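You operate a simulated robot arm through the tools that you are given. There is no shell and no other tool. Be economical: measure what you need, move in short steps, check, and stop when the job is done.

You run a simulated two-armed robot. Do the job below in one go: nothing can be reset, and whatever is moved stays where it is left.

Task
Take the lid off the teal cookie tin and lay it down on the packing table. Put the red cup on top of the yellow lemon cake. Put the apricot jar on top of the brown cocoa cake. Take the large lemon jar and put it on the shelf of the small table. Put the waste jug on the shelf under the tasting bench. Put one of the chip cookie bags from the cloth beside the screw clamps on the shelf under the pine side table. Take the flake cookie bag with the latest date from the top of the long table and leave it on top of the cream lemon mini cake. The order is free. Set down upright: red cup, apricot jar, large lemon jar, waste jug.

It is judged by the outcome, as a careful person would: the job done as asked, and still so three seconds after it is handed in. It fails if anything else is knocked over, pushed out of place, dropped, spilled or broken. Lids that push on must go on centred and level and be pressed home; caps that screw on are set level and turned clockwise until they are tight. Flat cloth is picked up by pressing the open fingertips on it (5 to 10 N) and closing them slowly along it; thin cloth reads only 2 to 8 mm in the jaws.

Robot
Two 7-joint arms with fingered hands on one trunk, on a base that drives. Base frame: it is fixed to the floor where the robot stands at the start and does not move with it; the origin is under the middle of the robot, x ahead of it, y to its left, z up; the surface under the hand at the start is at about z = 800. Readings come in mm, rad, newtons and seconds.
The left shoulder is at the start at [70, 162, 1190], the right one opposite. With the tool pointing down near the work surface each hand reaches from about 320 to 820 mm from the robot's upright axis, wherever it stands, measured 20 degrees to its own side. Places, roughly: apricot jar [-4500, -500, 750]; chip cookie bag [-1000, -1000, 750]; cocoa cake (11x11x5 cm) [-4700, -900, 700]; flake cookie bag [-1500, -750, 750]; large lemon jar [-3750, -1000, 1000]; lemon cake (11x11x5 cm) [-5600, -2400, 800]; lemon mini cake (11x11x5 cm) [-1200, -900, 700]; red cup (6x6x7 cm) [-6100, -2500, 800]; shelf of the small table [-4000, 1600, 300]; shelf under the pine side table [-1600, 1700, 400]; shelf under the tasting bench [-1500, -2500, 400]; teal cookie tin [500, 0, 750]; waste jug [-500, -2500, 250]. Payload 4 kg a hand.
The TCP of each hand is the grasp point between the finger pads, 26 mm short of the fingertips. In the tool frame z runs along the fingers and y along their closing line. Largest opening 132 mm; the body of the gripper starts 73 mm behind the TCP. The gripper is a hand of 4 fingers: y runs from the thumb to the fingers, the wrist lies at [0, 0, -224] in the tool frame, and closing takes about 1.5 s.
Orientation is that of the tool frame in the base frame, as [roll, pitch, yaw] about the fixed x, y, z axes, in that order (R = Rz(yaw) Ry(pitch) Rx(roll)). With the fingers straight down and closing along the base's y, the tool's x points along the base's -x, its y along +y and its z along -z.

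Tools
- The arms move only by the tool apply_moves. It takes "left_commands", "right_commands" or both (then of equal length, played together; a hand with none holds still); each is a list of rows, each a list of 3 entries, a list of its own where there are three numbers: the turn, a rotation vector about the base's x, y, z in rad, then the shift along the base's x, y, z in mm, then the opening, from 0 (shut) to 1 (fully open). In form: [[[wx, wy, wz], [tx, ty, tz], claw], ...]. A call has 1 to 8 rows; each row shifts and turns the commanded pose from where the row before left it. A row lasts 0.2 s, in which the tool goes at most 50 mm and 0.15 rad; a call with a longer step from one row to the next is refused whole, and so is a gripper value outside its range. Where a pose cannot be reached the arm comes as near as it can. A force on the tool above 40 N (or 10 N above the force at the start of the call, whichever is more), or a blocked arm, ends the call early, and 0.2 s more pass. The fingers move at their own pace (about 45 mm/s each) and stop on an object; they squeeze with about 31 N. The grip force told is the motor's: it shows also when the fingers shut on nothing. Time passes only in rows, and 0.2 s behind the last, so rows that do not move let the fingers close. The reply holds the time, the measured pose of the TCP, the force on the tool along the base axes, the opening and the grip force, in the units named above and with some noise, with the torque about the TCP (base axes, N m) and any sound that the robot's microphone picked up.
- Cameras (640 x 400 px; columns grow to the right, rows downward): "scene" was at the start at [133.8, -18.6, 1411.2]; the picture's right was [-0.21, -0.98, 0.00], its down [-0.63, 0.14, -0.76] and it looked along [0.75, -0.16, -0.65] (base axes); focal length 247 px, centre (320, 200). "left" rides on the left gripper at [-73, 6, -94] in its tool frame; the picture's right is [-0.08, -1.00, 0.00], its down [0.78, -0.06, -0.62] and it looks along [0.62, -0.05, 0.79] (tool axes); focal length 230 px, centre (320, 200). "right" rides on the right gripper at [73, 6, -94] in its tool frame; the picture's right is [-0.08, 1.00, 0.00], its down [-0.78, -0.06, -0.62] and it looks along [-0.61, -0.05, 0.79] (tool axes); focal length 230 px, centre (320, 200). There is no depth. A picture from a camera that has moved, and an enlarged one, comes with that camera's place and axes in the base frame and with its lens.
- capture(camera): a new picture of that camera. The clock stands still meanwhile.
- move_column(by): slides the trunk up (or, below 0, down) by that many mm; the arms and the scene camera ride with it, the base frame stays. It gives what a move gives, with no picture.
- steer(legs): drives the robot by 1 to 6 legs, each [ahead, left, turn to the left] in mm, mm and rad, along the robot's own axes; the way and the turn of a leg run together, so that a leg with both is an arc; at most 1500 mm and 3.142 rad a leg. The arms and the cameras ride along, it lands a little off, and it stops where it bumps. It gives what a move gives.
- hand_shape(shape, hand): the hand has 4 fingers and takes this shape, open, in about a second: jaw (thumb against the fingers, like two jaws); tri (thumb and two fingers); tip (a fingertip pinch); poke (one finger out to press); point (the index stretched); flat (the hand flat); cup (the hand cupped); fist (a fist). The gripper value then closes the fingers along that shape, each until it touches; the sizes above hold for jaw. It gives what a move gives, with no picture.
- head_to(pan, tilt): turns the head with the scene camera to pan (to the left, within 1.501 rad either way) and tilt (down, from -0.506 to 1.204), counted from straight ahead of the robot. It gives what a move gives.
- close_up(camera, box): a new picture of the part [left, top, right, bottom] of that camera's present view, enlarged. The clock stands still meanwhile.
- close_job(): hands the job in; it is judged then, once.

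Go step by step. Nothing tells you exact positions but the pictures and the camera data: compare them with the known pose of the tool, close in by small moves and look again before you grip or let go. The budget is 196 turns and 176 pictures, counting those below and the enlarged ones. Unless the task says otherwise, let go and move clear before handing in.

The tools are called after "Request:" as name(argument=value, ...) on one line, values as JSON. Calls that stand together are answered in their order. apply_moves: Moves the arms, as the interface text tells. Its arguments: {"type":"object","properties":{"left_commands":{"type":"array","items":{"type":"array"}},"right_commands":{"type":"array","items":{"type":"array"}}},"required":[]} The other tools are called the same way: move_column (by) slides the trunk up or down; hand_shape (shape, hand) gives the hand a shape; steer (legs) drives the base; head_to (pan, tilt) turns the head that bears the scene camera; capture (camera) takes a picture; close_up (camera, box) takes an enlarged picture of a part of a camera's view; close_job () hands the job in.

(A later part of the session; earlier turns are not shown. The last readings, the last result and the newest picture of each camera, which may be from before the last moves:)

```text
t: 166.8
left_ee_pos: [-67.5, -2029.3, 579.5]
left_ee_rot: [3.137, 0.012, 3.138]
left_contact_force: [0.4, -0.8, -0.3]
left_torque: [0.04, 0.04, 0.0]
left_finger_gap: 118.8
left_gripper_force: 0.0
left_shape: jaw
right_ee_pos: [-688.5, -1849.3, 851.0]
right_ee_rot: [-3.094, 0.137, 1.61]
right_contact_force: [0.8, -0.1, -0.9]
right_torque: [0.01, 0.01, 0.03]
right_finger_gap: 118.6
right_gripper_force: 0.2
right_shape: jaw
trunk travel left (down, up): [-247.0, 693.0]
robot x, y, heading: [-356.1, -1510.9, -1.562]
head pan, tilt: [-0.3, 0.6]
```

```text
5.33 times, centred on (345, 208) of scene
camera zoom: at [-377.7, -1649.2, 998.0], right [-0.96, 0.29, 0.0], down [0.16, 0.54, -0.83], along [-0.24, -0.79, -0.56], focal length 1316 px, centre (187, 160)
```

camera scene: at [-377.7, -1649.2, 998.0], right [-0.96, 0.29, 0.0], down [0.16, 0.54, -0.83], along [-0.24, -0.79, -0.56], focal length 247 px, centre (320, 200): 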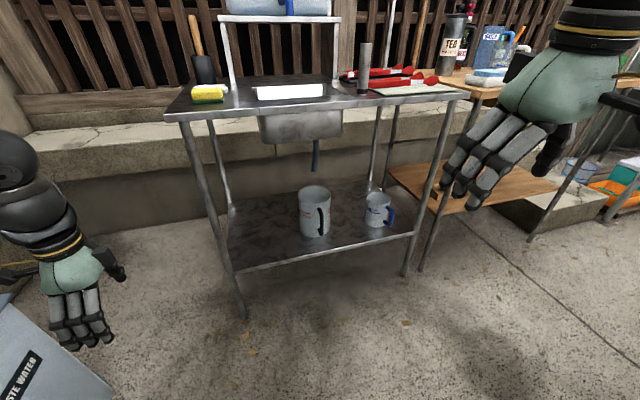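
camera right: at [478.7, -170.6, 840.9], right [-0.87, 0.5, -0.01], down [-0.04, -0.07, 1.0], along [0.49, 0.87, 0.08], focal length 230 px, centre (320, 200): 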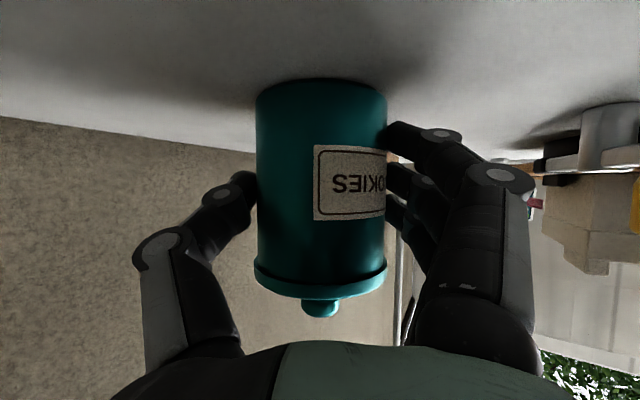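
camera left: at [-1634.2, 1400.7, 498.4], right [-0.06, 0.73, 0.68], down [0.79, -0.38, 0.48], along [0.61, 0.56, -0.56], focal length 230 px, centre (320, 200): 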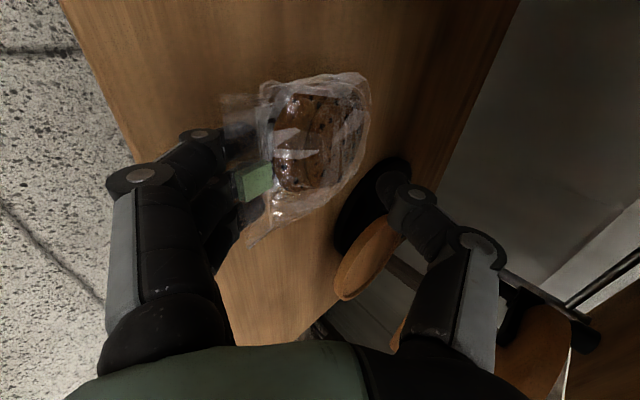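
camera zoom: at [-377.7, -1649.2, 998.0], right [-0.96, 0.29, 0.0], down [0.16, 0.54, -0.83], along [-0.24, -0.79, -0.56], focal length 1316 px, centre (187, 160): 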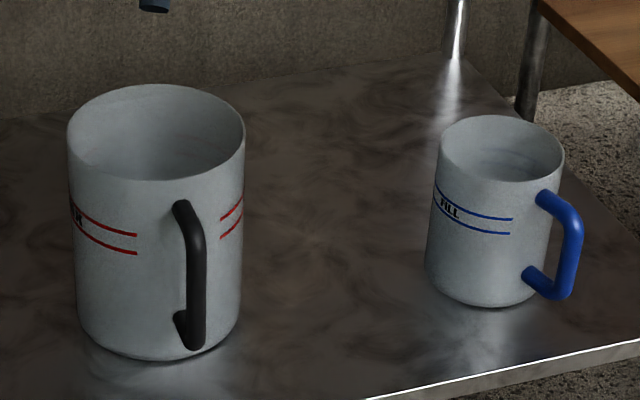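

The small jug reads FILL; the big black-handled one under the drain is the waste jug, handle toward me near [-594, -2322, 350–458]. I turn the left hand to its normal yaw, pitch it forward, then line up the base.

Request:
apply_moves(left_commands=[[[0, 0, -0.145], [-20, 5, -8], 0.7], [[0, 0, -0.145], [-20, 5, -8], 0.7], [[0, 0, -0.145], [-20, 5, -8], 0.7], [[0, 0, -0.145], [-20, 5, -8], 0.7], [[0, 0, -0.145], [-20, 5, -8], 0.7], [[0, 0, -0.145], [-20, 5, -8], 0.7], [[0, 0, -0.145], [-20, 0, -8], 0.7], [[0, 0, -0.145], [-18, 0, -8], 0.7]])

Request:
apply_moves(left_commands=[[[0, 0, -0.145], [0, 0, 0], 0.7], [[0, 0, -0.145], [0, 0, 0], 0.7], [[0, 0, -0.12], [0, 0, 0], 0.7], [[-0.145, 0, 0], [0, 0, 0], 0.7], [[-0.145, 0, 0], [0, 0, 0], 0.7], [[-0.145, 0, 0], [0, 0, 0], 0.7], [[-0.145, 0, 0], [0, 0, 0], 0.7], [[-0.145, 0, 0], [0, 0, 0], 0.7]])

Request:
steer(legs=[[60, -370, 0]])

Request:
head_to(pan=0.15, tilt=0.6)

Request:
capture(camera="scene")

Request:
capture(camera="left")

```text
t: 168.6
left_ee_pos: [-228.1, -2000.8, 515.4]
left_ee_rot: [3.137, 0.014, 1.973]
left_contact_force: [0.5, -0.1, 0.3]
left_torque: [0.03, -0.03, 0.03]
left_finger_gap: 92.9
left_gripper_force: 0.0
left_shape: jaw
right_ee_pos: [-688.7, -1849.2, 849.3]
right_ee_rot: [-3.093, 0.136, 1.611]
right_contact_force: [-0.1, 0.0, -0.2]
right_torque: [0.02, -0.01, -0.02]
right_finger_gap: 118.8
right_gripper_force: 0.2
right_shape: jaw
trunk travel left (down, up): [-247.0, 693.0]
robot x, y, heading: [-354.3, -1512.4, -1.562]
head pan, tilt: [-0.3, 0.6]
```

```text
t: 170.4
left_ee_pos: [-226.4, -2000.8, 515.6]
left_ee_rot: [3.131, 0.738, 1.564]
left_contact_force: [-0.8, -0.3, -0.8]
left_torque: [-0.03, -0.03, 0.0]
left_finger_gap: 92.7
left_gripper_force: 0.1
left_shape: jaw
right_ee_pos: [-688.8, -1849.5, 850.3]
right_ee_rot: [-3.093, 0.137, 1.612]
right_contact_force: [-0.3, 0.4, -0.1]
right_torque: [-0.02, 0.02, 0.01]
right_finger_gap: 118.7
right_gripper_force: 0.1
right_shape: jaw
trunk travel left (down, up): [-247.0, 693.0]
robot x, y, heading: [-353.2, -1514.1, -1.563]
head pan, tilt: [-0.3, 0.6]
```

```text
t: 172.8
left_ee_pos: [-595.3, -2064.1, 514.5]
left_ee_rot: [3.132, 0.74, 1.565]
left_contact_force: [-0.8, -0.6, 0.1]
left_torque: [-0.01, -0.01, -0.01]
left_finger_gap: 92.7
left_gripper_force: 0.1
left_shape: jaw
right_ee_pos: [-1057.5, -1913.3, 849.8]
right_ee_rot: [-3.093, 0.136, 1.612]
right_contact_force: [-0.5, 0.9, 0.9]
right_torque: [0.01, -0.02, -0.01]
right_finger_gap: 118.7
right_gripper_force: 0.1
right_shape: jaw
trunk travel left (down, up): [-247.0, 693.0]
robot x, y, heading: [-721.7, -1576.1, -1.559]
head pan, tilt: [-0.3, 0.6]
```

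```text
t: 173.7
left_ee_pos: [-594.9, -2063.2, 514.5]
left_ee_rot: [3.133, 0.739, 1.567]
left_contact_force: [-0.8, -0.7, 0.4]
left_torque: [-0.01, 0.01, -0.02]
left_finger_gap: 92.6
left_gripper_force: 0.1
left_shape: jaw
right_ee_pos: [-1057.8, -1913.3, 850.5]
right_ee_rot: [-3.094, 0.134, 1.613]
right_contact_force: [0.7, -0.7, -0.1]
right_torque: [0.01, 0.01, -0.02]
right_finger_gap: 118.6
right_gripper_force: 0.0
right_shape: jaw
trunk travel left (down, up): [-247.0, 693.0]
robot x, y, heading: [-723.9, -1575.7, -1.56]
head pan, tilt: [0.15, 0.6]
```

```text
94 pictures are left
camera scene: at [-708.0, -1715.0, 998.0], right [-0.99, -0.16, 0.0], down [-0.09, 0.56, -0.82], along [0.13, -0.81, -0.57], focal length 247 px, centre (320, 200)
```

scene: 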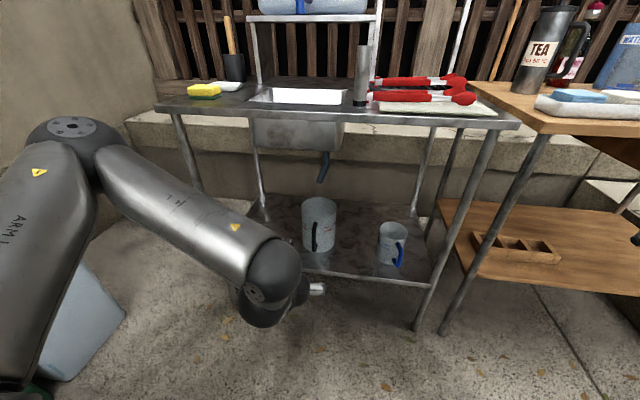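

```text
93 pictures are left
camera left: at [-592.7, -2052.9, 633.0], right [-1.0, -0.06, 0.05], down [-0.06, 1.0, -0.07], along [-0.04, -0.07, -1.0], focal length 230 px, centre (320, 200)
```

left: 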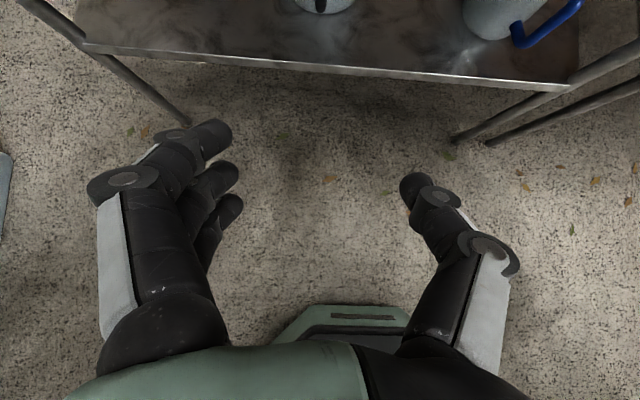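

Aligned with the handle in x. I advance partway and look again.

Request:
apply_moves(left_commands=[[[0, 0, 0], [1, -42, -15], 0.6], [[0, 0, 0], [1, -42, -15], 0.6], [[0, 0, 0], [1, -42, -15], 0.6], [[0, 0, 0], [1, -42, -15], 0.6], [[0, 0, 0], [0, -22, -5], 0.6], [[0, 0, 0], [0, 0, 0], 0.6]])

Request:
capture(camera="left")

Request:
capture(camera="scene")

```text
t: 175.1
left_ee_pos: [-592.9, -2250.7, 450.5]
left_ee_rot: [3.132, 0.738, 1.569]
left_contact_force: [0.1, 0.4, 0.5]
left_torque: [-0.02, -0.02, -0.02]
left_finger_gap: 79.5
left_gripper_force: 0.2
left_shape: jaw
right_ee_pos: [-1057.5, -1913.1, 850.6]
right_ee_rot: [-3.094, 0.137, 1.613]
right_contact_force: [-0.4, 0.3, 0.2]
right_torque: [0.01, 0.01, -0.01]
right_finger_gap: 118.3
right_gripper_force: 0.1
right_shape: jaw
trunk travel left (down, up): [-247.0, 693.0]
robot x, y, heading: [-722.0, -1576.9, -1.563]
head pan, tilt: [0.15, 0.6]
```

```text
92 pictures are left
camera left: at [-589.2, -2241.5, 568.5], right [-1.0, -0.06, 0.05], down [-0.06, 1.0, -0.07], along [-0.04, -0.07, -1.0], focal length 230 px, centre (320, 200)
```

left: 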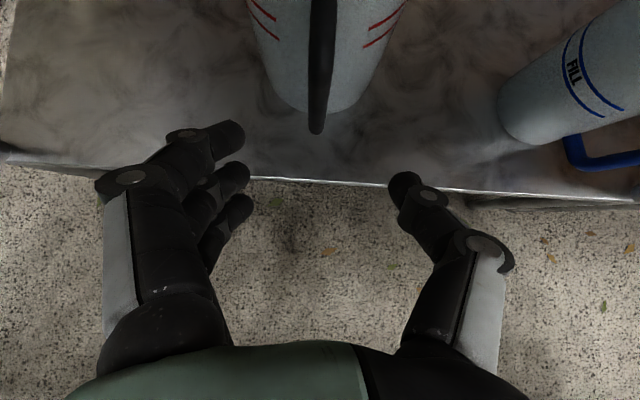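

```text
91 pictures are left
camera scene: at [-707.9, -1715.0, 998.0], right [-0.99, -0.16, 0.0], down [-0.09, 0.56, -0.82], along [0.13, -0.81, -0.57], focal length 247 px, centre (320, 200)
```

scene: 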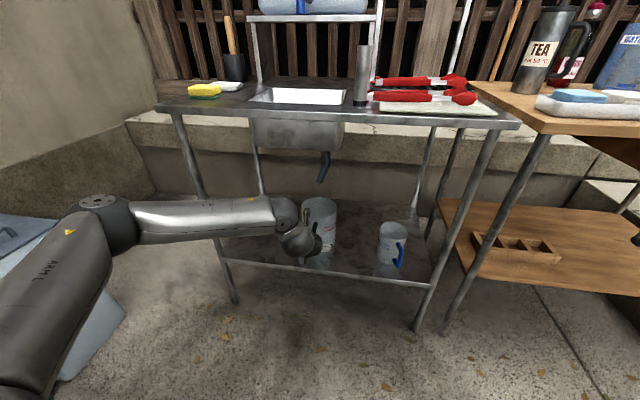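

Handle bar is at y≈-2329, bottom z≈340. I move in so the grasp point is on the bar at z≈402.

Request:
apply_moves(left_commands=[[[0, 0, 0], [1, -25, -20], 0.5], [[0, 0, 0], [1, -25, -15], 0.5], [[0, 0, 0], [0, -27, -13], 0.5], [[0, 0, 0], [0, 0, 0], 0.5]])

Request:
capture(camera="left")

```text
t: 176.1
left_ee_pos: [-591.6, -2329.4, 400.5]
left_ee_rot: [3.134, 0.739, 1.565]
left_contact_force: [0.5, -0.6, -0.4]
left_torque: [0.03, -0.02, -0.02]
left_finger_gap: 66.5
left_gripper_force: 0.1
left_shape: jaw
right_ee_pos: [-1056.3, -1913.9, 850.3]
right_ee_rot: [-3.092, 0.135, 1.613]
right_contact_force: [0.4, 0.0, 0.0]
right_torque: [-0.02, 0.0, 0.03]
right_finger_gap: 118.8
right_gripper_force: 0.1
right_shape: jaw
trunk travel left (down, up): [-247.0, 693.0]
robot x, y, heading: [-723.4, -1577.6, -1.556]
head pan, tilt: [0.15, 0.6]
```

```text
90 pictures are left
camera left: at [-588.0, -2317.9, 519.0], right [-1.0, -0.06, 0.05], down [-0.06, 1.0, -0.07], along [-0.04, -0.07, -1.0], focal length 230 px, centre (320, 200)
```

left: 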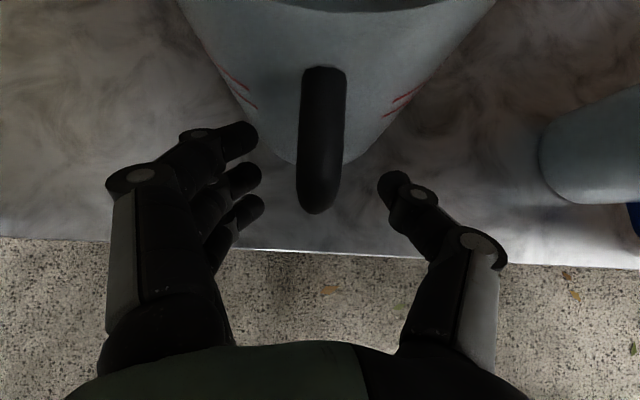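

The handle sits centred between fingers and thumb. I close.

Request:
apply_moves(left_commands=[[[0, 0, 0], [0, -6, 0], 0.3], [[0, 0, 0], [0, 0, 0], 0.1], [[0, 0, 0], [0, 0, 0], 0], [[0, 0, 0], [0, 0, 0], 0], [[0, 0, 0], [0, 0, 0], 0]])

Request:
capture(camera="left")

```text
t: 177.3
left_ee_pos: [-589.5, -2335.4, 400.6]
left_ee_rot: [3.133, 0.737, 1.567]
left_contact_force: [0.4, -0.1, 0.0]
left_torque: [0.0, -0.2, 0.09]
left_finger_gap: 0.3
left_gripper_force: 24.0
left_shape: jaw
right_ee_pos: [-1057.9, -1914.1, 850.0]
right_ee_rot: [-3.093, 0.137, 1.611]
right_contact_force: [-0.2, 1.0, -0.6]
right_torque: [-0.02, 0.01, -0.01]
right_finger_gap: 118.6
right_gripper_force: 0.0
right_shape: jaw
trunk travel left (down, up): [-247.0, 693.0]
robot x, y, heading: [-724.2, -1577.5, -1.561]
head pan, tilt: [0.15, 0.6]
```

```text
89 pictures are left
camera left: at [-587.5, -2324.9, 519.6], right [-1.0, -0.06, 0.05], down [-0.06, 1.0, -0.07], along [-0.04, -0.07, -1.0], focal length 230 px, centre (320, 200)
```

left: 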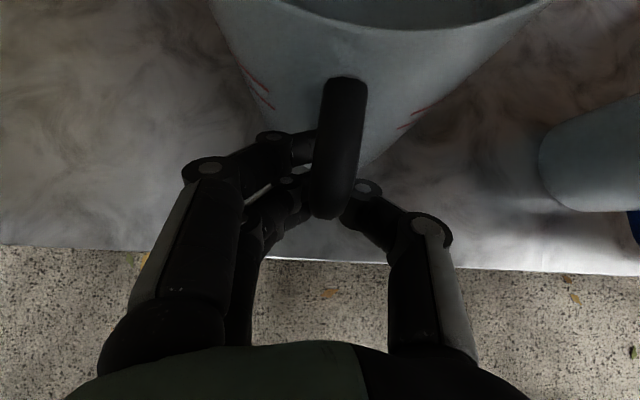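

The fingers closed behind the bar, caging it rather than pinching. I open, back off 18 mm and pinch the bar nearer the pads.

Request:
apply_moves(left_commands=[[[0, 0, 0], [0, 0, 0], 0.3], [[0, 0, 0], [0, 0, 0], 0.4], [[0, 0, 0], [0, 0, 0], 0.4], [[0, 0, 0], [-4, 10, 3], 0.4], [[0, 0, 0], [-3, 9, 2], 0.4], [[0, 0, 0], [0, 0, 0], 0.2]])

Request:
capture(camera="left")

```text
t: 178.7
left_ee_pos: [-597.6, -2317.5, 407.1]
left_ee_rot: [3.131, 0.738, 1.567]
left_contact_force: [0.0, -0.3, 0.1]
left_torque: [-0.03, -0.02, 0.03]
left_finger_gap: 26.8
left_gripper_force: 0.1
left_shape: jaw
right_ee_pos: [-1057.6, -1913.2, 850.2]
right_ee_rot: [-3.093, 0.137, 1.614]
right_contact_force: [-0.5, -0.8, 0.5]
right_torque: [-0.01, -0.06, 0.02]
right_finger_gap: 118.5
right_gripper_force: 0.0
right_shape: jaw
trunk travel left (down, up): [-247.0, 693.0]
robot x, y, heading: [-724.1, -1576.8, -1.559]
head pan, tilt: [0.15, 0.6]
```

```text
88 pictures are left
camera left: at [-593.7, -2307.3, 524.4], right [-1.0, -0.06, 0.05], down [-0.06, 1.0, -0.07], along [-0.04, -0.08, -1.0], focal length 230 px, centre (320, 200)
```

left: 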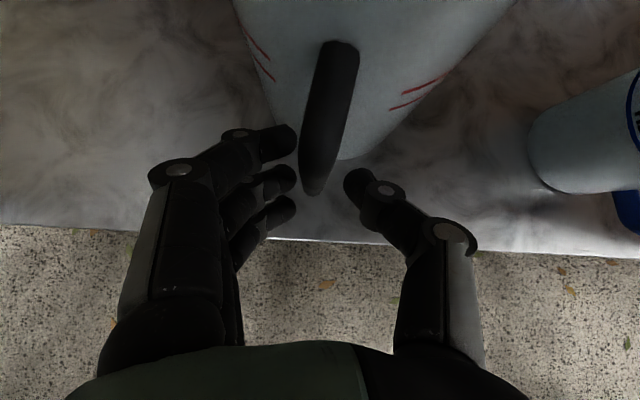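

The bar is now between the middle finger and thumb pads. I close fully.

Request:
apply_moves(left_commands=[[[0, 0, 0], [0, 0, 0], 0], [[0, 0, 0], [0, 0, 0], 0], [[0, 0, 0], [0, 0, 0], 0], [[0, 0, 0], [0, 0, 0], 0]])

Request:
capture(camera="left")

```text
t: 179.7
left_ee_pos: [-596.4, -2317.9, 404.4]
left_ee_rot: [3.133, 0.738, 1.567]
left_contact_force: [0.6, 0.0, -0.4]
left_torque: [0.08, 0.03, 0.03]
left_finger_gap: 0.2
left_gripper_force: 31.3
left_shape: jaw
right_ee_pos: [-1057.6, -1913.7, 849.8]
right_ee_rot: [-3.091, 0.136, 1.613]
right_contact_force: [-0.7, 0.0, 0.6]
right_torque: [-0.01, -0.01, 0.03]
right_finger_gap: 118.5
right_gripper_force: 0.1
right_shape: jaw
trunk travel left (down, up): [-247.0, 693.0]
robot x, y, heading: [-721.1, -1578.0, -1.565]
head pan, tilt: [0.15, 0.6]
```

```text
87 pictures are left
camera left: at [-593.9, -2307.3, 524.0], right [-1.0, -0.06, 0.05], down [-0.06, 1.0, -0.07], along [-0.04, -0.07, -1.0], focal length 230 px, centre (320, 200)
```

left: 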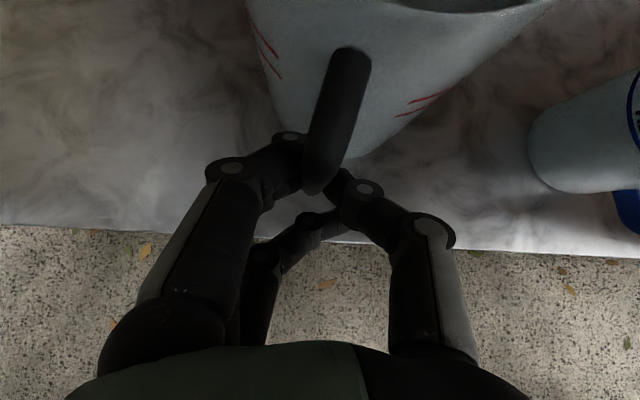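

Pinched just short this time: the bar slipped past the tips. The right depth is between the two, y≈-2329; I open, set that depth and close without moving.

Request:
apply_moves(left_commands=[[[0, 0, 0], [0, 0, 0], 0.3], [[0, 0, 0], [0, 0, 0], 0.4], [[0, 0, 0], [0, 0, 0], 0.4], [[0, 0, 0], [0, -6, 0], 0.4], [[0, 0, 0], [0, -5, 0], 0.4], [[0, 0, 0], [0, 0, 0], 0.2], [[0, 0, 0], [0, 0, 0], 0.2]])

Request:
capture(camera="left")

```text
t: 181.3
left_ee_pos: [-596.3, -2328.1, 407.2]
left_ee_rot: [3.133, 0.738, 1.566]
left_contact_force: [-0.3, -0.5, -0.4]
left_torque: [-0.02, -0.01, -0.02]
left_finger_gap: 26.8
left_gripper_force: 0.1
left_shape: jaw
right_ee_pos: [-1058.0, -1912.8, 850.0]
right_ee_rot: [-3.094, 0.136, 1.61]
right_contact_force: [-0.5, -1.3, 0.1]
right_torque: [0.01, 0.01, -0.01]
right_finger_gap: 119.0
right_gripper_force: 0.1
right_shape: jaw
trunk travel left (down, up): [-247.0, 693.0]
robot x, y, heading: [-722.4, -1580.6, -1.558]
head pan, tilt: [0.15, 0.6]
```

```text
86 pictures are left
camera left: at [-593.3, -2318.1, 525.4], right [-1.0, -0.06, 0.05], down [-0.06, 1.0, -0.07], along [-0.04, -0.07, -1.0], focal length 230 px, centre (320, 200)
```

left: 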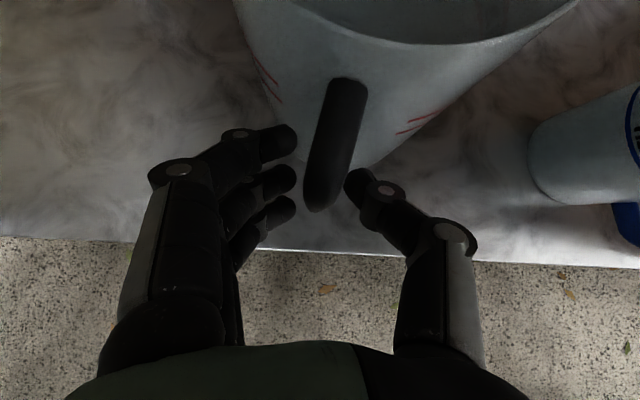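

Depth looks right. Closing now.

Request:
apply_moves(left_commands=[[[0, 0, 0], [0, 0, 0], 0.08], [[0, 0, 0], [0, 0, 0], 0], [[0, 0, 0], [0, 0, 0], 0], [[0, 0, 0], [0, 0, 0], 0]])

Request:
capture(camera="left")

```text
t: 182.3
left_ee_pos: [-595.5, -2328.0, 406.8]
left_ee_rot: [3.133, 0.74, 1.568]
left_contact_force: [0.4, -0.2, -1.0]
left_torque: [0.0, -0.15, 0.04]
left_finger_gap: 0.0
left_gripper_force: 31.1
left_shape: jaw
right_ee_pos: [-1058.5, -1913.2, 850.7]
right_ee_rot: [-3.094, 0.136, 1.612]
right_contact_force: [-0.3, 0.0, -0.1]
right_torque: [0.0, -0.04, -0.03]
right_finger_gap: 118.7
right_gripper_force: 0.0
right_shape: jaw
trunk travel left (down, up): [-247.0, 693.0]
robot x, y, heading: [-724.2, -1578.2, -1.559]
head pan, tilt: [0.15, 0.6]
```

```text
85 pictures are left
camera left: at [-593.2, -2318.0, 525.3], right [-1.0, -0.06, 0.05], down [-0.06, 1.0, -0.07], along [-0.04, -0.07, -1.0], focal length 230 px, centre (320, 200)
```

left: 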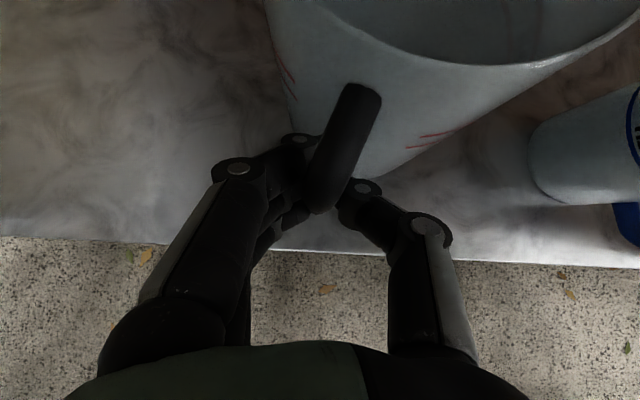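

The tilted hand makes the fingers cross the bar unevenly. A level hand would put all fingers along the bar, so I open, back off and pitch the hand to nearly horizontal.

Request:
apply_moves(left_commands=[[[0, 0, 0], [0, 0, 0], 0.3], [[0, 0, 0], [0, 0, 0], 0.5], [[0, 0, 0], [0, 0, 0], 0.5], [[0, 0, 0], [0, 25, 10], 0.5], [[0, 0, 0], [0, 35, 10], 0.5], [[-0.14, 0, 0], [0, 35, 0], 0.5], [[-0.14, 0, 0], [0, 20, 0], 0.5], [[-0.14, 0, 0], [0, 0, 0], 0.5]])

Request:
move_column(by=-120)

Request:
apply_moves(left_commands=[[[-0.14, 0, 0], [0, 0, 20], 0.5], [[-0.1, 0, 0], [0, 0, 25], 0.5], [[0, 0, 0], [-10, 0, 30], 0.5], [[0, 0, 0], [-10, 0, 25], 0.5], [[0, 0, 0], [0, 0, 0], 0.5]])

Request:
capture(camera="left")

Request:
capture(camera="scene")

```text
t: 184.1
left_ee_pos: [-595.8, -2213.2, 428.3]
left_ee_rot: [3.126, 1.16, 1.561]
left_contact_force: [0.5, -0.6, -0.2]
left_torque: [-0.02, -0.02, -0.01]
left_finger_gap: 65.5
left_gripper_force: 0.1
left_shape: jaw
right_ee_pos: [-1058.7, -1915.2, 849.8]
right_ee_rot: [-3.094, 0.135, 1.612]
right_contact_force: [-0.1, -0.1, -0.3]
right_torque: [0.0, -0.03, 0.03]
right_finger_gap: 118.4
right_gripper_force: 0.0
right_shape: jaw
trunk travel left (down, up): [-247.0, 693.0]
robot x, y, heading: [-723.9, -1578.0, -1.557]
head pan, tilt: [0.15, 0.6]
```

```text
t: 185.6
left_ee_pos: [-596.8, -2213.1, 307.9]
left_ee_rot: [3.13, 1.158, 1.564]
left_contact_force: [-0.9, -0.4, -0.1]
left_torque: [0.02, 0.03, 0.01]
left_finger_gap: 65.6
left_gripper_force: 0.1
left_shape: jaw
right_ee_pos: [-1057.3, -1913.9, 731.0]
right_ee_rot: [-3.093, 0.135, 1.613]
right_contact_force: [1.2, -0.2, 0.2]
right_torque: [0.0, 0.0, 0.02]
right_finger_gap: 118.6
right_gripper_force: 0.1
right_shape: jaw
trunk travel left (down, up): [-127.0, 813.0]
robot x, y, heading: [-722.8, -1576.1, -1.557]
head pan, tilt: [0.15, 0.6]
```

```text
t: 186.8
left_ee_pos: [-614.0, -2212.8, 406.2]
left_ee_rot: [3.119, 1.397, 1.553]
left_contact_force: [-0.2, -0.5, -0.8]
left_torque: [0.0, 0.02, 0.02]
left_finger_gap: 65.2
left_gripper_force: 0.1
left_shape: jaw
right_ee_pos: [-1057.0, -1913.4, 729.9]
right_ee_rot: [-3.091, 0.137, 1.611]
right_contact_force: [0.3, -0.1, -1.0]
right_torque: [-0.01, -0.02, 0.0]
right_finger_gap: 119.0
right_gripper_force: 0.0
right_shape: jaw
trunk travel left (down, up): [-127.0, 813.0]
robot x, y, heading: [-718.5, -1578.6, -1.559]
head pan, tilt: [0.15, 0.6]
```

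```text
84 pictures are left
camera left: at [-611.6, -2132.0, 494.6], right [-1.0, -0.02, 0.07], down [-0.06, 0.74, -0.67], along [-0.04, -0.67, -0.74], focal length 230 px, centre (320, 200)
```

left: 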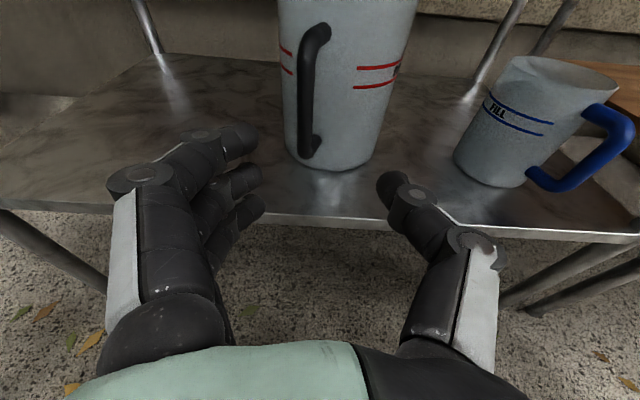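

```text
83 pictures are left
camera scene: at [-708.0, -1715.0, 878.0], right [-0.99, -0.16, 0.0], down [-0.09, 0.56, -0.82], along [0.13, -0.81, -0.57], focal length 247 px, centre (320, 200)
```

scene: 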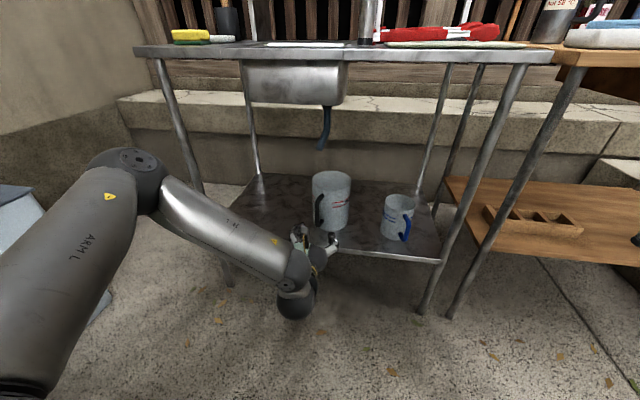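

Now the level view shows the handle clearly at x≈-604. I approach straight in.

Request:
apply_moves(left_commands=[[[0, 0, 0], [4, -30, 0], 0.5], [[0, 0, 0], [4, -30, 0], 0.5], [[0, 0, 0], [1, -25, 0], 0.5], [[0, 0, 0], [0, -20, 0], 0.5], [[0, 0, 0], [0, 0, 0], 0.5]])

Request:
capture(camera="left")

```text
t: 188.0
left_ee_pos: [-607.0, -2317.9, 406.6]
left_ee_rot: [3.118, 1.397, 1.553]
left_contact_force: [1.6, -0.3, 0.1]
left_torque: [0.03, 0.0, 0.02]
left_finger_gap: 65.4
left_gripper_force: 0.1
left_shape: jaw
right_ee_pos: [-1058.1, -1912.9, 730.8]
right_ee_rot: [-3.092, 0.136, 1.613]
right_contact_force: [0.1, 0.3, -0.2]
right_torque: [0.0, 0.01, 0.02]
right_finger_gap: 118.4
right_gripper_force: 0.1
right_shape: jaw
trunk travel left (down, up): [-127.0, 813.0]
robot x, y, heading: [-722.9, -1578.9, -1.557]
head pan, tilt: [0.15, 0.6]
```

```text
82 pictures are left
camera left: at [-603.3, -2236.4, 494.4], right [-1.0, -0.02, 0.07], down [-0.06, 0.74, -0.67], along [-0.04, -0.67, -0.74], focal length 230 px, centre (320, 200)
```

left: 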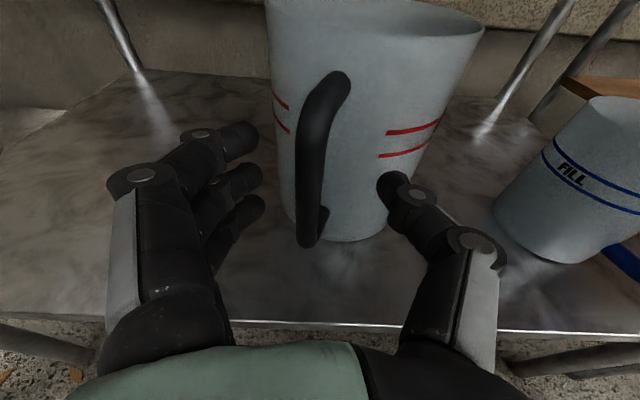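

Bar depth ≈ -2328; I go 10 mm further and close.

Request:
apply_moves(left_commands=[[[0, 0, 0], [3, -10, 0], 0.4], [[0, 0, 0], [0, 0, 0], 0.2], [[0, 0, 0], [0, 0, 0], 0.1], [[0, 0, 0], [0, 0, 0], 0], [[0, 0, 0], [0, 0, 0], 0], [[0, 0, 0], [0, 0, 0], 0]])

Request:
capture(camera="left")

```text
t: 189.4
left_ee_pos: [-604.8, -2327.7, 406.5]
left_ee_rot: [3.116, 1.398, 1.552]
left_contact_force: [0.4, -0.5, 0.1]
left_torque: [-0.06, -0.06, -0.02]
left_finger_gap: 0.0
left_gripper_force: 31.0
left_shape: jaw
right_ee_pos: [-1058.5, -1913.4, 730.2]
right_ee_rot: [-3.091, 0.135, 1.613]
right_contact_force: [0.2, 0.2, -0.2]
right_torque: [-0.04, 0.01, 0.02]
right_finger_gap: 118.9
right_gripper_force: 0.1
right_shape: jaw
trunk travel left (down, up): [-127.0, 813.0]
robot x, y, heading: [-719.9, -1576.6, -1.556]
head pan, tilt: [0.15, 0.6]
```

```text
81 pictures are left
camera left: at [-600.6, -2247.2, 494.3], right [-1.0, -0.02, 0.07], down [-0.06, 0.74, -0.67], along [-0.04, -0.67, -0.74], focal length 230 px, centre (320, 200)
```

left: 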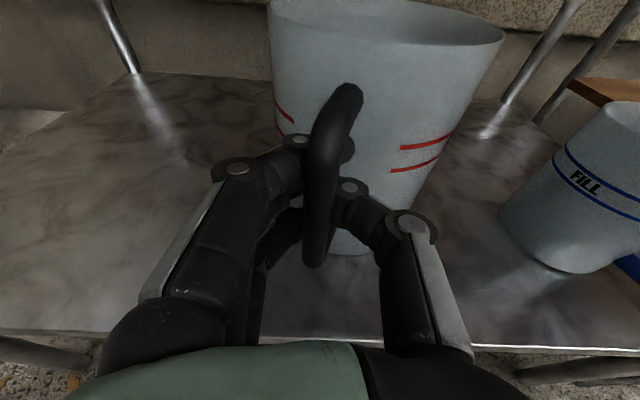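

The fingers again wrapped behind the bar. I open slightly, retreat 9 mm and close so the pads pinch the bar itself.

Request:
apply_moves(left_commands=[[[0, 0, 0], [0, 0, 0], 0.3], [[0, 0, 0], [0, 0, 0], 0.35], [[0, 0, 0], [0, 0, 0], 0.35], [[0, 0, 0], [-2, 9, 0], 0.35], [[0, 0, 0], [0, 0, 0], 0.15], [[0, 0, 0], [0, 0, 0], 0], [[0, 0, 0], [0, 0, 0], 0], [[0, 0, 0], [0, 0, 0], 0]])

Request:
capture(camera="left")

```text
t: 191.2
left_ee_pos: [-605.5, -2318.3, 405.7]
left_ee_rot: [3.118, 1.397, 1.553]
left_contact_force: [0.3, -0.3, -0.4]
left_torque: [-0.04, -0.04, 0.03]
left_finger_gap: 0.0
left_gripper_force: 30.3
left_shape: jaw
right_ee_pos: [-1057.0, -1913.0, 730.0]
right_ee_rot: [-3.093, 0.135, 1.612]
right_contact_force: [0.6, 0.4, 0.1]
right_torque: [-0.01, 0.02, 0.02]
right_finger_gap: 118.5
right_gripper_force: 0.1
right_shape: jaw
trunk travel left (down, up): [-127.0, 813.0]
robot x, y, heading: [-723.1, -1576.1, -1.563]
head pan, tilt: [0.15, 0.6]
```

```text
80 pictures are left
camera left: at [-603.1, -2238.1, 494.6], right [-1.0, -0.02, 0.07], down [-0.06, 0.74, -0.67], along [-0.04, -0.67, -0.74], focal length 230 px, centre (320, 200)
```

left: 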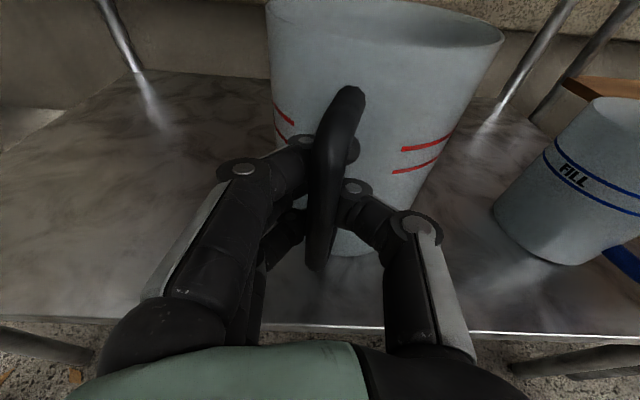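

The jug came along by those 9 mm, so the tips were still hooked. I open wider, retreat 14 mm, and close again.

Request:
apply_moves(left_commands=[[[0, 0, 0], [0, 0, 0], 0.4], [[0, 0, 0], [0, 0, 0], 0.55], [[0, 0, 0], [0, 0, 0], 0.55], [[0, 0, 0], [-2, 14, 0], 0.55], [[0, 0, 0], [0, 0, 0], 0.25], [[0, 0, 0], [0, 0, 0], 0.1], [[0, 0, 0], [0, 0, 0], 0], [[0, 0, 0], [0, 0, 0], 0]])

Request:
capture(camera="left")

```text
t: 193.0
left_ee_pos: [-608.5, -2306.5, 406.0]
left_ee_rot: [3.117, 1.398, 1.555]
left_contact_force: [-0.5, -0.7, -0.1]
left_torque: [-0.01, 0.01, 0.0]
left_finger_gap: 0.0
left_gripper_force: 17.4
left_shape: jaw
right_ee_pos: [-1057.0, -1913.4, 730.9]
right_ee_rot: [-3.092, 0.137, 1.612]
right_contact_force: [0.1, 0.0, 0.0]
right_torque: [0.01, -0.02, 0.02]
right_finger_gap: 118.4
right_gripper_force: 0.0
right_shape: jaw
trunk travel left (down, up): [-127.0, 813.0]
robot x, y, heading: [-724.6, -1575.3, -1.557]
head pan, tilt: [0.15, 0.6]
```

```text
79 pictures are left
camera left: at [-605.2, -2224.1, 494.7], right [-1.0, -0.02, 0.07], down [-0.06, 0.74, -0.67], along [-0.04, -0.67, -0.74], focal length 230 px, centre (320, 200)
```

left: 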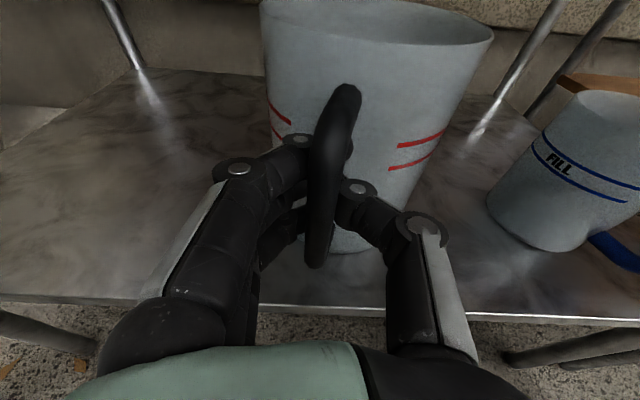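

Each closing draws the bar into the same hold, so this is a stable wrap. I test it with a small lift.

Request:
apply_moves(left_commands=[[[0, 0, 0], [0, 0, 5], 0], [[0, 0, 0], [0, 0, 8], 0], [[0, 0, 0], [0, 0, 10], 0], [[0, 0, 0], [0, 0, 10], 0], [[0, 0, 0], [0, 0, 0], 0]])

Request:
capture(camera="left")

Request:
close_up(camera="scene", box=[240, 150, 440, 290])

```text
t: 194.2
left_ee_pos: [-608.5, -2305.1, 438.9]
left_ee_rot: [3.117, 1.398, 1.552]
left_contact_force: [0.2, -1.3, -1.3]
left_torque: [0.02, -0.03, 0.02]
left_finger_gap: 0.0
left_gripper_force: 31.0
left_shape: jaw
right_ee_pos: [-1058.2, -1914.0, 730.8]
right_ee_rot: [-3.092, 0.136, 1.613]
right_contact_force: [-0.2, -0.7, -0.5]
right_torque: [-0.02, -0.01, 0.04]
right_finger_gap: 118.6
right_gripper_force: 0.1
right_shape: jaw
trunk travel left (down, up): [-127.0, 813.0]
robot x, y, heading: [-723.3, -1572.8, -1.555]
head pan, tilt: [0.15, 0.6]
```

```text
78 pictures are left
camera left: at [-605.6, -2224.6, 527.9], right [-1.0, -0.02, 0.07], down [-0.06, 0.74, -0.67], along [-0.04, -0.67, -0.74], focal length 230 px, centre (320, 200)
```

left: 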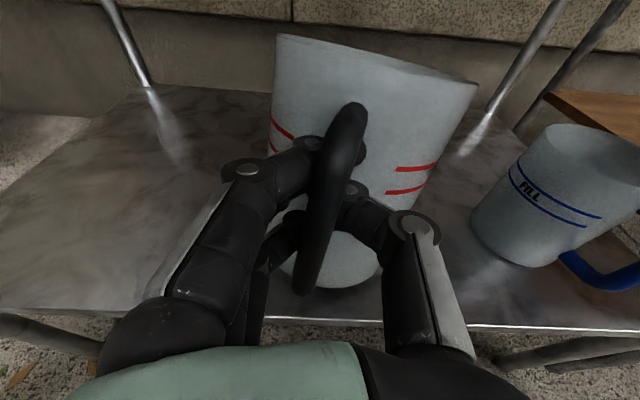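

```text
2.86 times, centred on (340, 220) of scene
camera zoom: at [-708.0, -1715.1, 877.9], right [-0.99, -0.16, 0.0], down [-0.09, 0.56, -0.82], along [0.13, -0.81, -0.57], focal length 705 px, centre (263, 143)
```

zoom: 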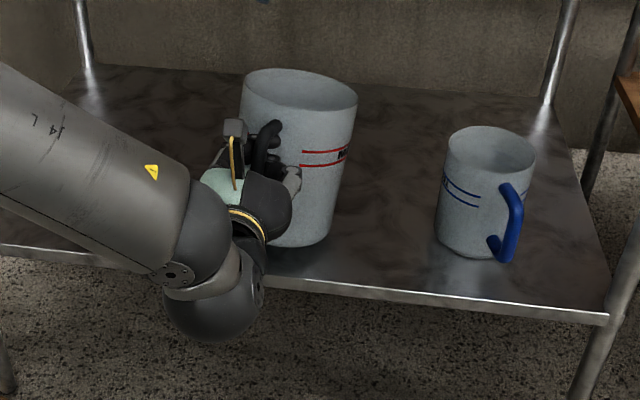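

The jug hangs from the hand with a slight tilt, apparently free. I lift a little more and draw it out clear of the rack, missing the drain pipe.

Request:
apply_moves(left_commands=[[[0, 0, 0], [0, 0, 15], 0], [[0, 0, 0], [0, 20, 0], 0], [[0, 0, 0], [0, 30, 0], 0], [[0, 0, 0], [0, 35, 0], 0], [[0, 0, 0], [0, 35, 0], 0], [[0, 0, 0], [0, 40, 0], 0], [[0, 0, 0], [0, 40, 0], 0]])

Request:
capture(camera="scene")

Request:
capture(camera="left")

```text
t: 195.8
left_ee_pos: [-605.8, -2104.6, 456.0]
left_ee_rot: [3.108, 1.399, 1.545]
left_contact_force: [-0.3, 0.3, -2.3]
left_torque: [0.13, 0.0, -0.03]
left_finger_gap: 0.0
left_gripper_force: 31.0
left_shape: jaw
right_ee_pos: [-1057.2, -1913.7, 730.1]
right_ee_rot: [-3.092, 0.137, 1.613]
right_contact_force: [0.0, -0.5, 0.1]
right_torque: [0.01, 0.0, 0.0]
right_finger_gap: 118.5
right_gripper_force: 0.0
right_shape: jaw
trunk travel left (down, up): [-127.0, 813.0]
robot x, y, heading: [-724.6, -1574.8, -1.566]
head pan, tilt: [0.15, 0.6]
```

```text
76 pictures are left
camera scene: at [-707.9, -1715.1, 878.0], right [-0.99, -0.16, 0.0], down [-0.09, 0.56, -0.82], along [0.13, -0.81, -0.57], focal length 247 px, centre (320, 200)
```

scene: 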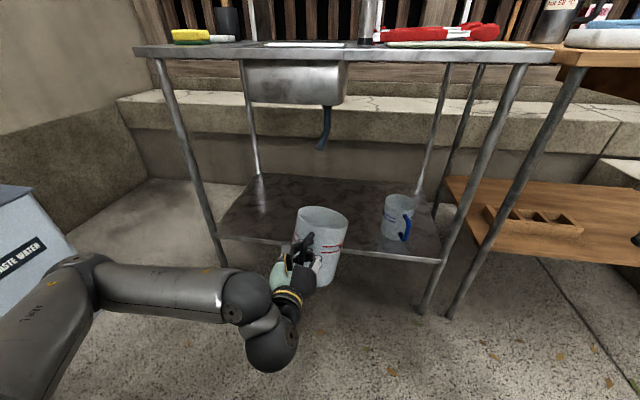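

```text
75 pictures are left
camera left: at [-603.6, -2025.0, 543.6], right [-1.0, -0.02, 0.07], down [-0.06, 0.74, -0.67], along [-0.04, -0.67, -0.74], focal length 230 px, centre (320, 200)
```

left: 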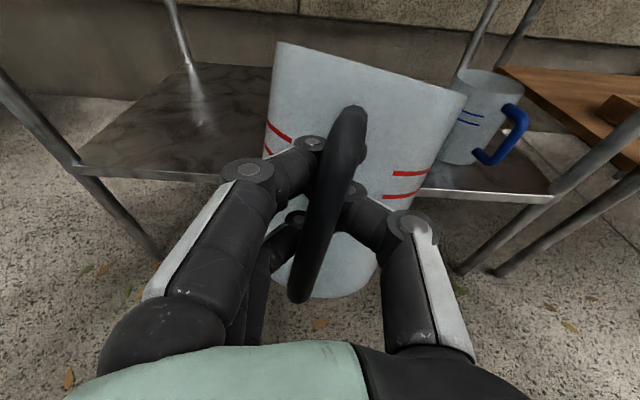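

The jug is out and hanging securely. I tuck it 90 mm closer and slide right along the aisle to the tasting bench.

Request:
apply_moves(left_commands=[[[0, 0, 0], [0, 30, 10], 0], [[0, 0, 0], [0, 30, 10], 0], [[0, 0, 0], [0, 30, 10], 0], [[0, 0, 0], [0, 0, 0], 0]])

Request:
steer(legs=[[0, -750, 0]])

Request:
capture(camera="scene")

```text
t: 196.8
left_ee_pos: [-607.9, -2075.3, 465.1]
left_ee_rot: [3.119, 1.399, 1.553]
left_contact_force: [-0.5, -0.5, -1.5]
left_torque: [0.12, -0.04, 0.0]
left_finger_gap: 0.0
left_gripper_force: 30.6
left_shape: jaw
left hand out of reach, approached as far as the arm can: row 2, 3
right_ee_pos: [-1057.6, -1914.5, 730.0]
right_ee_rot: [-3.091, 0.137, 1.611]
right_contact_force: [0.4, 0.8, 0.3]
right_torque: [0.01, 0.06, -0.02]
right_finger_gap: 118.4
right_gripper_force: 0.0
right_shape: jaw
trunk travel left (down, up): [-127.0, 813.0]
robot x, y, heading: [-726.3, -1574.5, -1.558]
head pan, tilt: [0.15, 0.6]
```

```text
t: 200.9
left_ee_pos: [-1357.9, -2079.3, 465.0]
left_ee_rot: [3.119, 1.398, 1.544]
left_contact_force: [-0.5, 0.2, -2.1]
left_torque: [0.12, -0.02, -0.02]
left_finger_gap: 0.0
left_gripper_force: 31.0
left_shape: jaw
right_ee_pos: [-1805.0, -1913.1, 730.7]
right_ee_rot: [-3.093, 0.135, 1.601]
right_contact_force: [-0.6, 0.4, 0.0]
right_torque: [0.01, 0.01, 0.02]
right_finger_gap: 118.4
right_gripper_force: 0.0
right_shape: jaw
trunk travel left (down, up): [-127.0, 813.0]
robot x, y, heading: [-1467.6, -1581.3, -1.575]
head pan, tilt: [0.15, 0.6]
```

```text
74 pictures are left
camera scene: at [-1453.8, -1718.8, 877.9], right [-0.99, -0.15, 0.0], down [-0.08, 0.56, -0.82], along [0.12, -0.82, -0.57], focal length 247 px, centre (320, 200)
```

scene: 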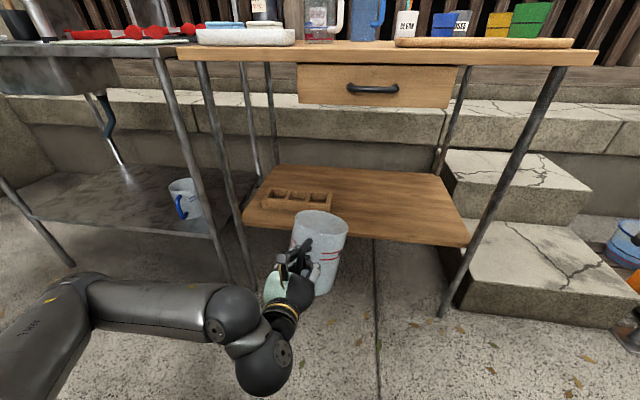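

The bench shelf (z≈343, front y≈-2311) has free room right of its little crate. I raise the jug a bit and move in front of that spot.

Request:
apply_moves(left_commands=[[[0, 0, 0], [0, 0, 15], 0], [[0, 0, 0], [0, 0, 15], 0], [[0, 0, 0], [0, 0, 10], 0]])

Request:
steer(legs=[[0, -215, 0], [110, 0, 0]])

Request:
capture(camera="scene")

Request:
capture(camera="left")

```text
t: 201.7
left_ee_pos: [-1358.3, -2079.9, 479.6]
left_ee_rot: [3.115, 1.399, 1.54]
left_contact_force: [0.3, 0.5, -0.7]
left_torque: [0.15, -0.01, -0.02]
left_finger_gap: 0.0
left_gripper_force: 31.2
left_shape: jaw
left hand out of reach, approached as far as the arm can: row 2, 3
right_ee_pos: [-1805.5, -1913.9, 731.4]
right_ee_rot: [-3.092, 0.136, 1.602]
right_contact_force: [-0.3, 1.1, -0.1]
right_torque: [-0.02, 0.02, 0.0]
right_finger_gap: 118.5
right_gripper_force: 0.0
right_shape: jaw
trunk travel left (down, up): [-127.0, 813.0]
robot x, y, heading: [-1467.4, -1583.1, -1.568]
head pan, tilt: [0.15, 0.6]
```

```text
t: 204.1
left_ee_pos: [-1570.8, -2191.6, 479.2]
left_ee_rot: [3.117, 1.399, 1.543]
left_contact_force: [0.0, 0.9, -3.2]
left_torque: [0.08, -0.01, -0.02]
left_finger_gap: 0.0
left_gripper_force: 31.0
left_shape: jaw
right_ee_pos: [-2019.0, -2025.7, 730.3]
right_ee_rot: [-3.093, 0.137, 1.607]
right_contact_force: [-1.1, -0.4, 0.8]
right_torque: [0.0, 0.02, 0.0]
right_finger_gap: 118.9
right_gripper_force: 0.1
right_shape: jaw
trunk travel left (down, up): [-127.0, 813.0]
robot x, y, heading: [-1683.3, -1690.7, -1.57]
head pan, tilt: [0.15, 0.6]
```

```text
73 pictures are left
camera scene: at [-1667.9, -1829.8, 877.9], right [-0.99, -0.15, 0.0], down [-0.09, 0.56, -0.82], along [0.13, -0.82, -0.57], focal length 247 px, centre (320, 200)
```

scene: 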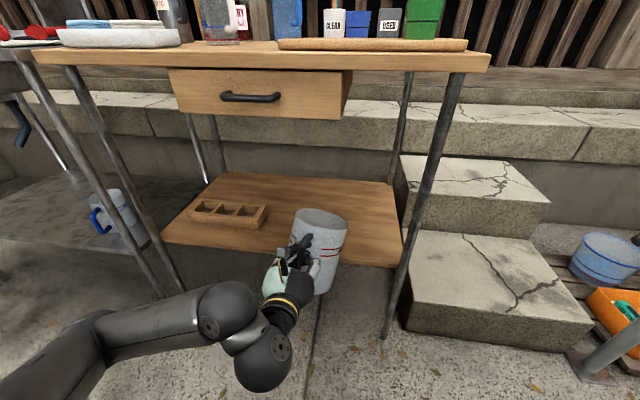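

```text
72 pictures are left
camera left: at [-1567.2, -2109.4, 566.9], right [-1.0, -0.01, 0.07], down [-0.06, 0.74, -0.67], along [-0.05, -0.67, -0.74], focal length 230 px, centre (320, 200)
```

left: 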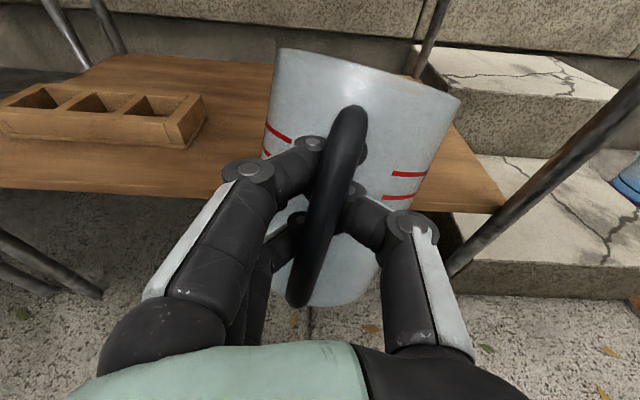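

Clearance looks fine. I drive forward 140 mm so the jug comes over the shelf.

Request:
steer(legs=[[140, 0, 0]])

Request:
capture(camera="scene")

Request:
capture(camera="left")

```text
t: 205.1
left_ee_pos: [-1572.7, -2229.4, 489.7]
left_ee_rot: [-3.083, 1.42, 1.624]
left_contact_force: [-2.5, 16.0, 18.3]
left_torque: [0.64, 0.24, -0.17]
left_finger_gap: 0.1
left_gripper_force: 30.9
left_shape: jaw
right_ee_pos: [-2019.7, -2066.2, 729.9]
right_ee_rot: [-3.093, 0.141, 1.607]
right_contact_force: [0.2, 0.1, 0.5]
right_torque: [-0.01, 0.04, 0.0]
right_finger_gap: 118.8
right_gripper_force: 0.0
right_shape: jaw
trunk travel left (down, up): [-127.0, 813.0]
robot x, y, heading: [-1680.4, -1735.8, -1.563]
head pan, tilt: [0.15, 0.6]
stopped in leg 1: the force on the tool passed its limit at 62 N (the readings are from after the stop); the commanded pose is now the measured one
```

```text
71 pictures are left
camera scene: at [-1668.2, -1870.8, 878.1], right [-0.99, -0.15, 0.0], down [-0.09, 0.56, -0.83], along [0.13, -0.82, -0.56], focal length 247 px, centre (320, 200)
```

scene: 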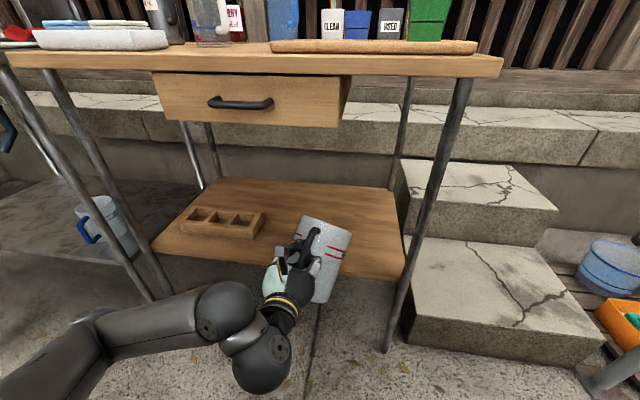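

```text
70 pictures are left
camera left: at [-1567.7, -2147.2, 575.3], right [-1.0, 0.0, 0.09], down [-0.06, 0.73, -0.68], along [-0.06, -0.69, -0.73], focal length 230 px, centre (320, 200)
```

left: 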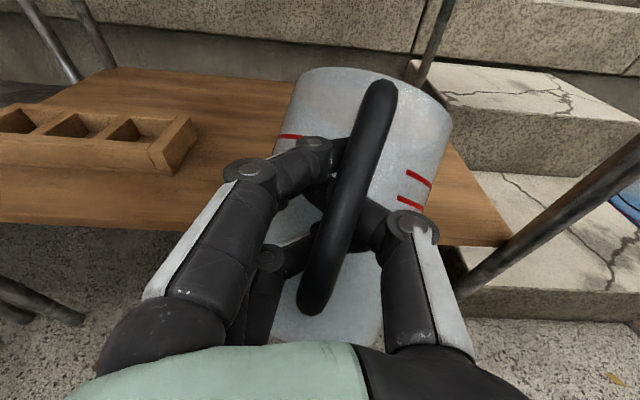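

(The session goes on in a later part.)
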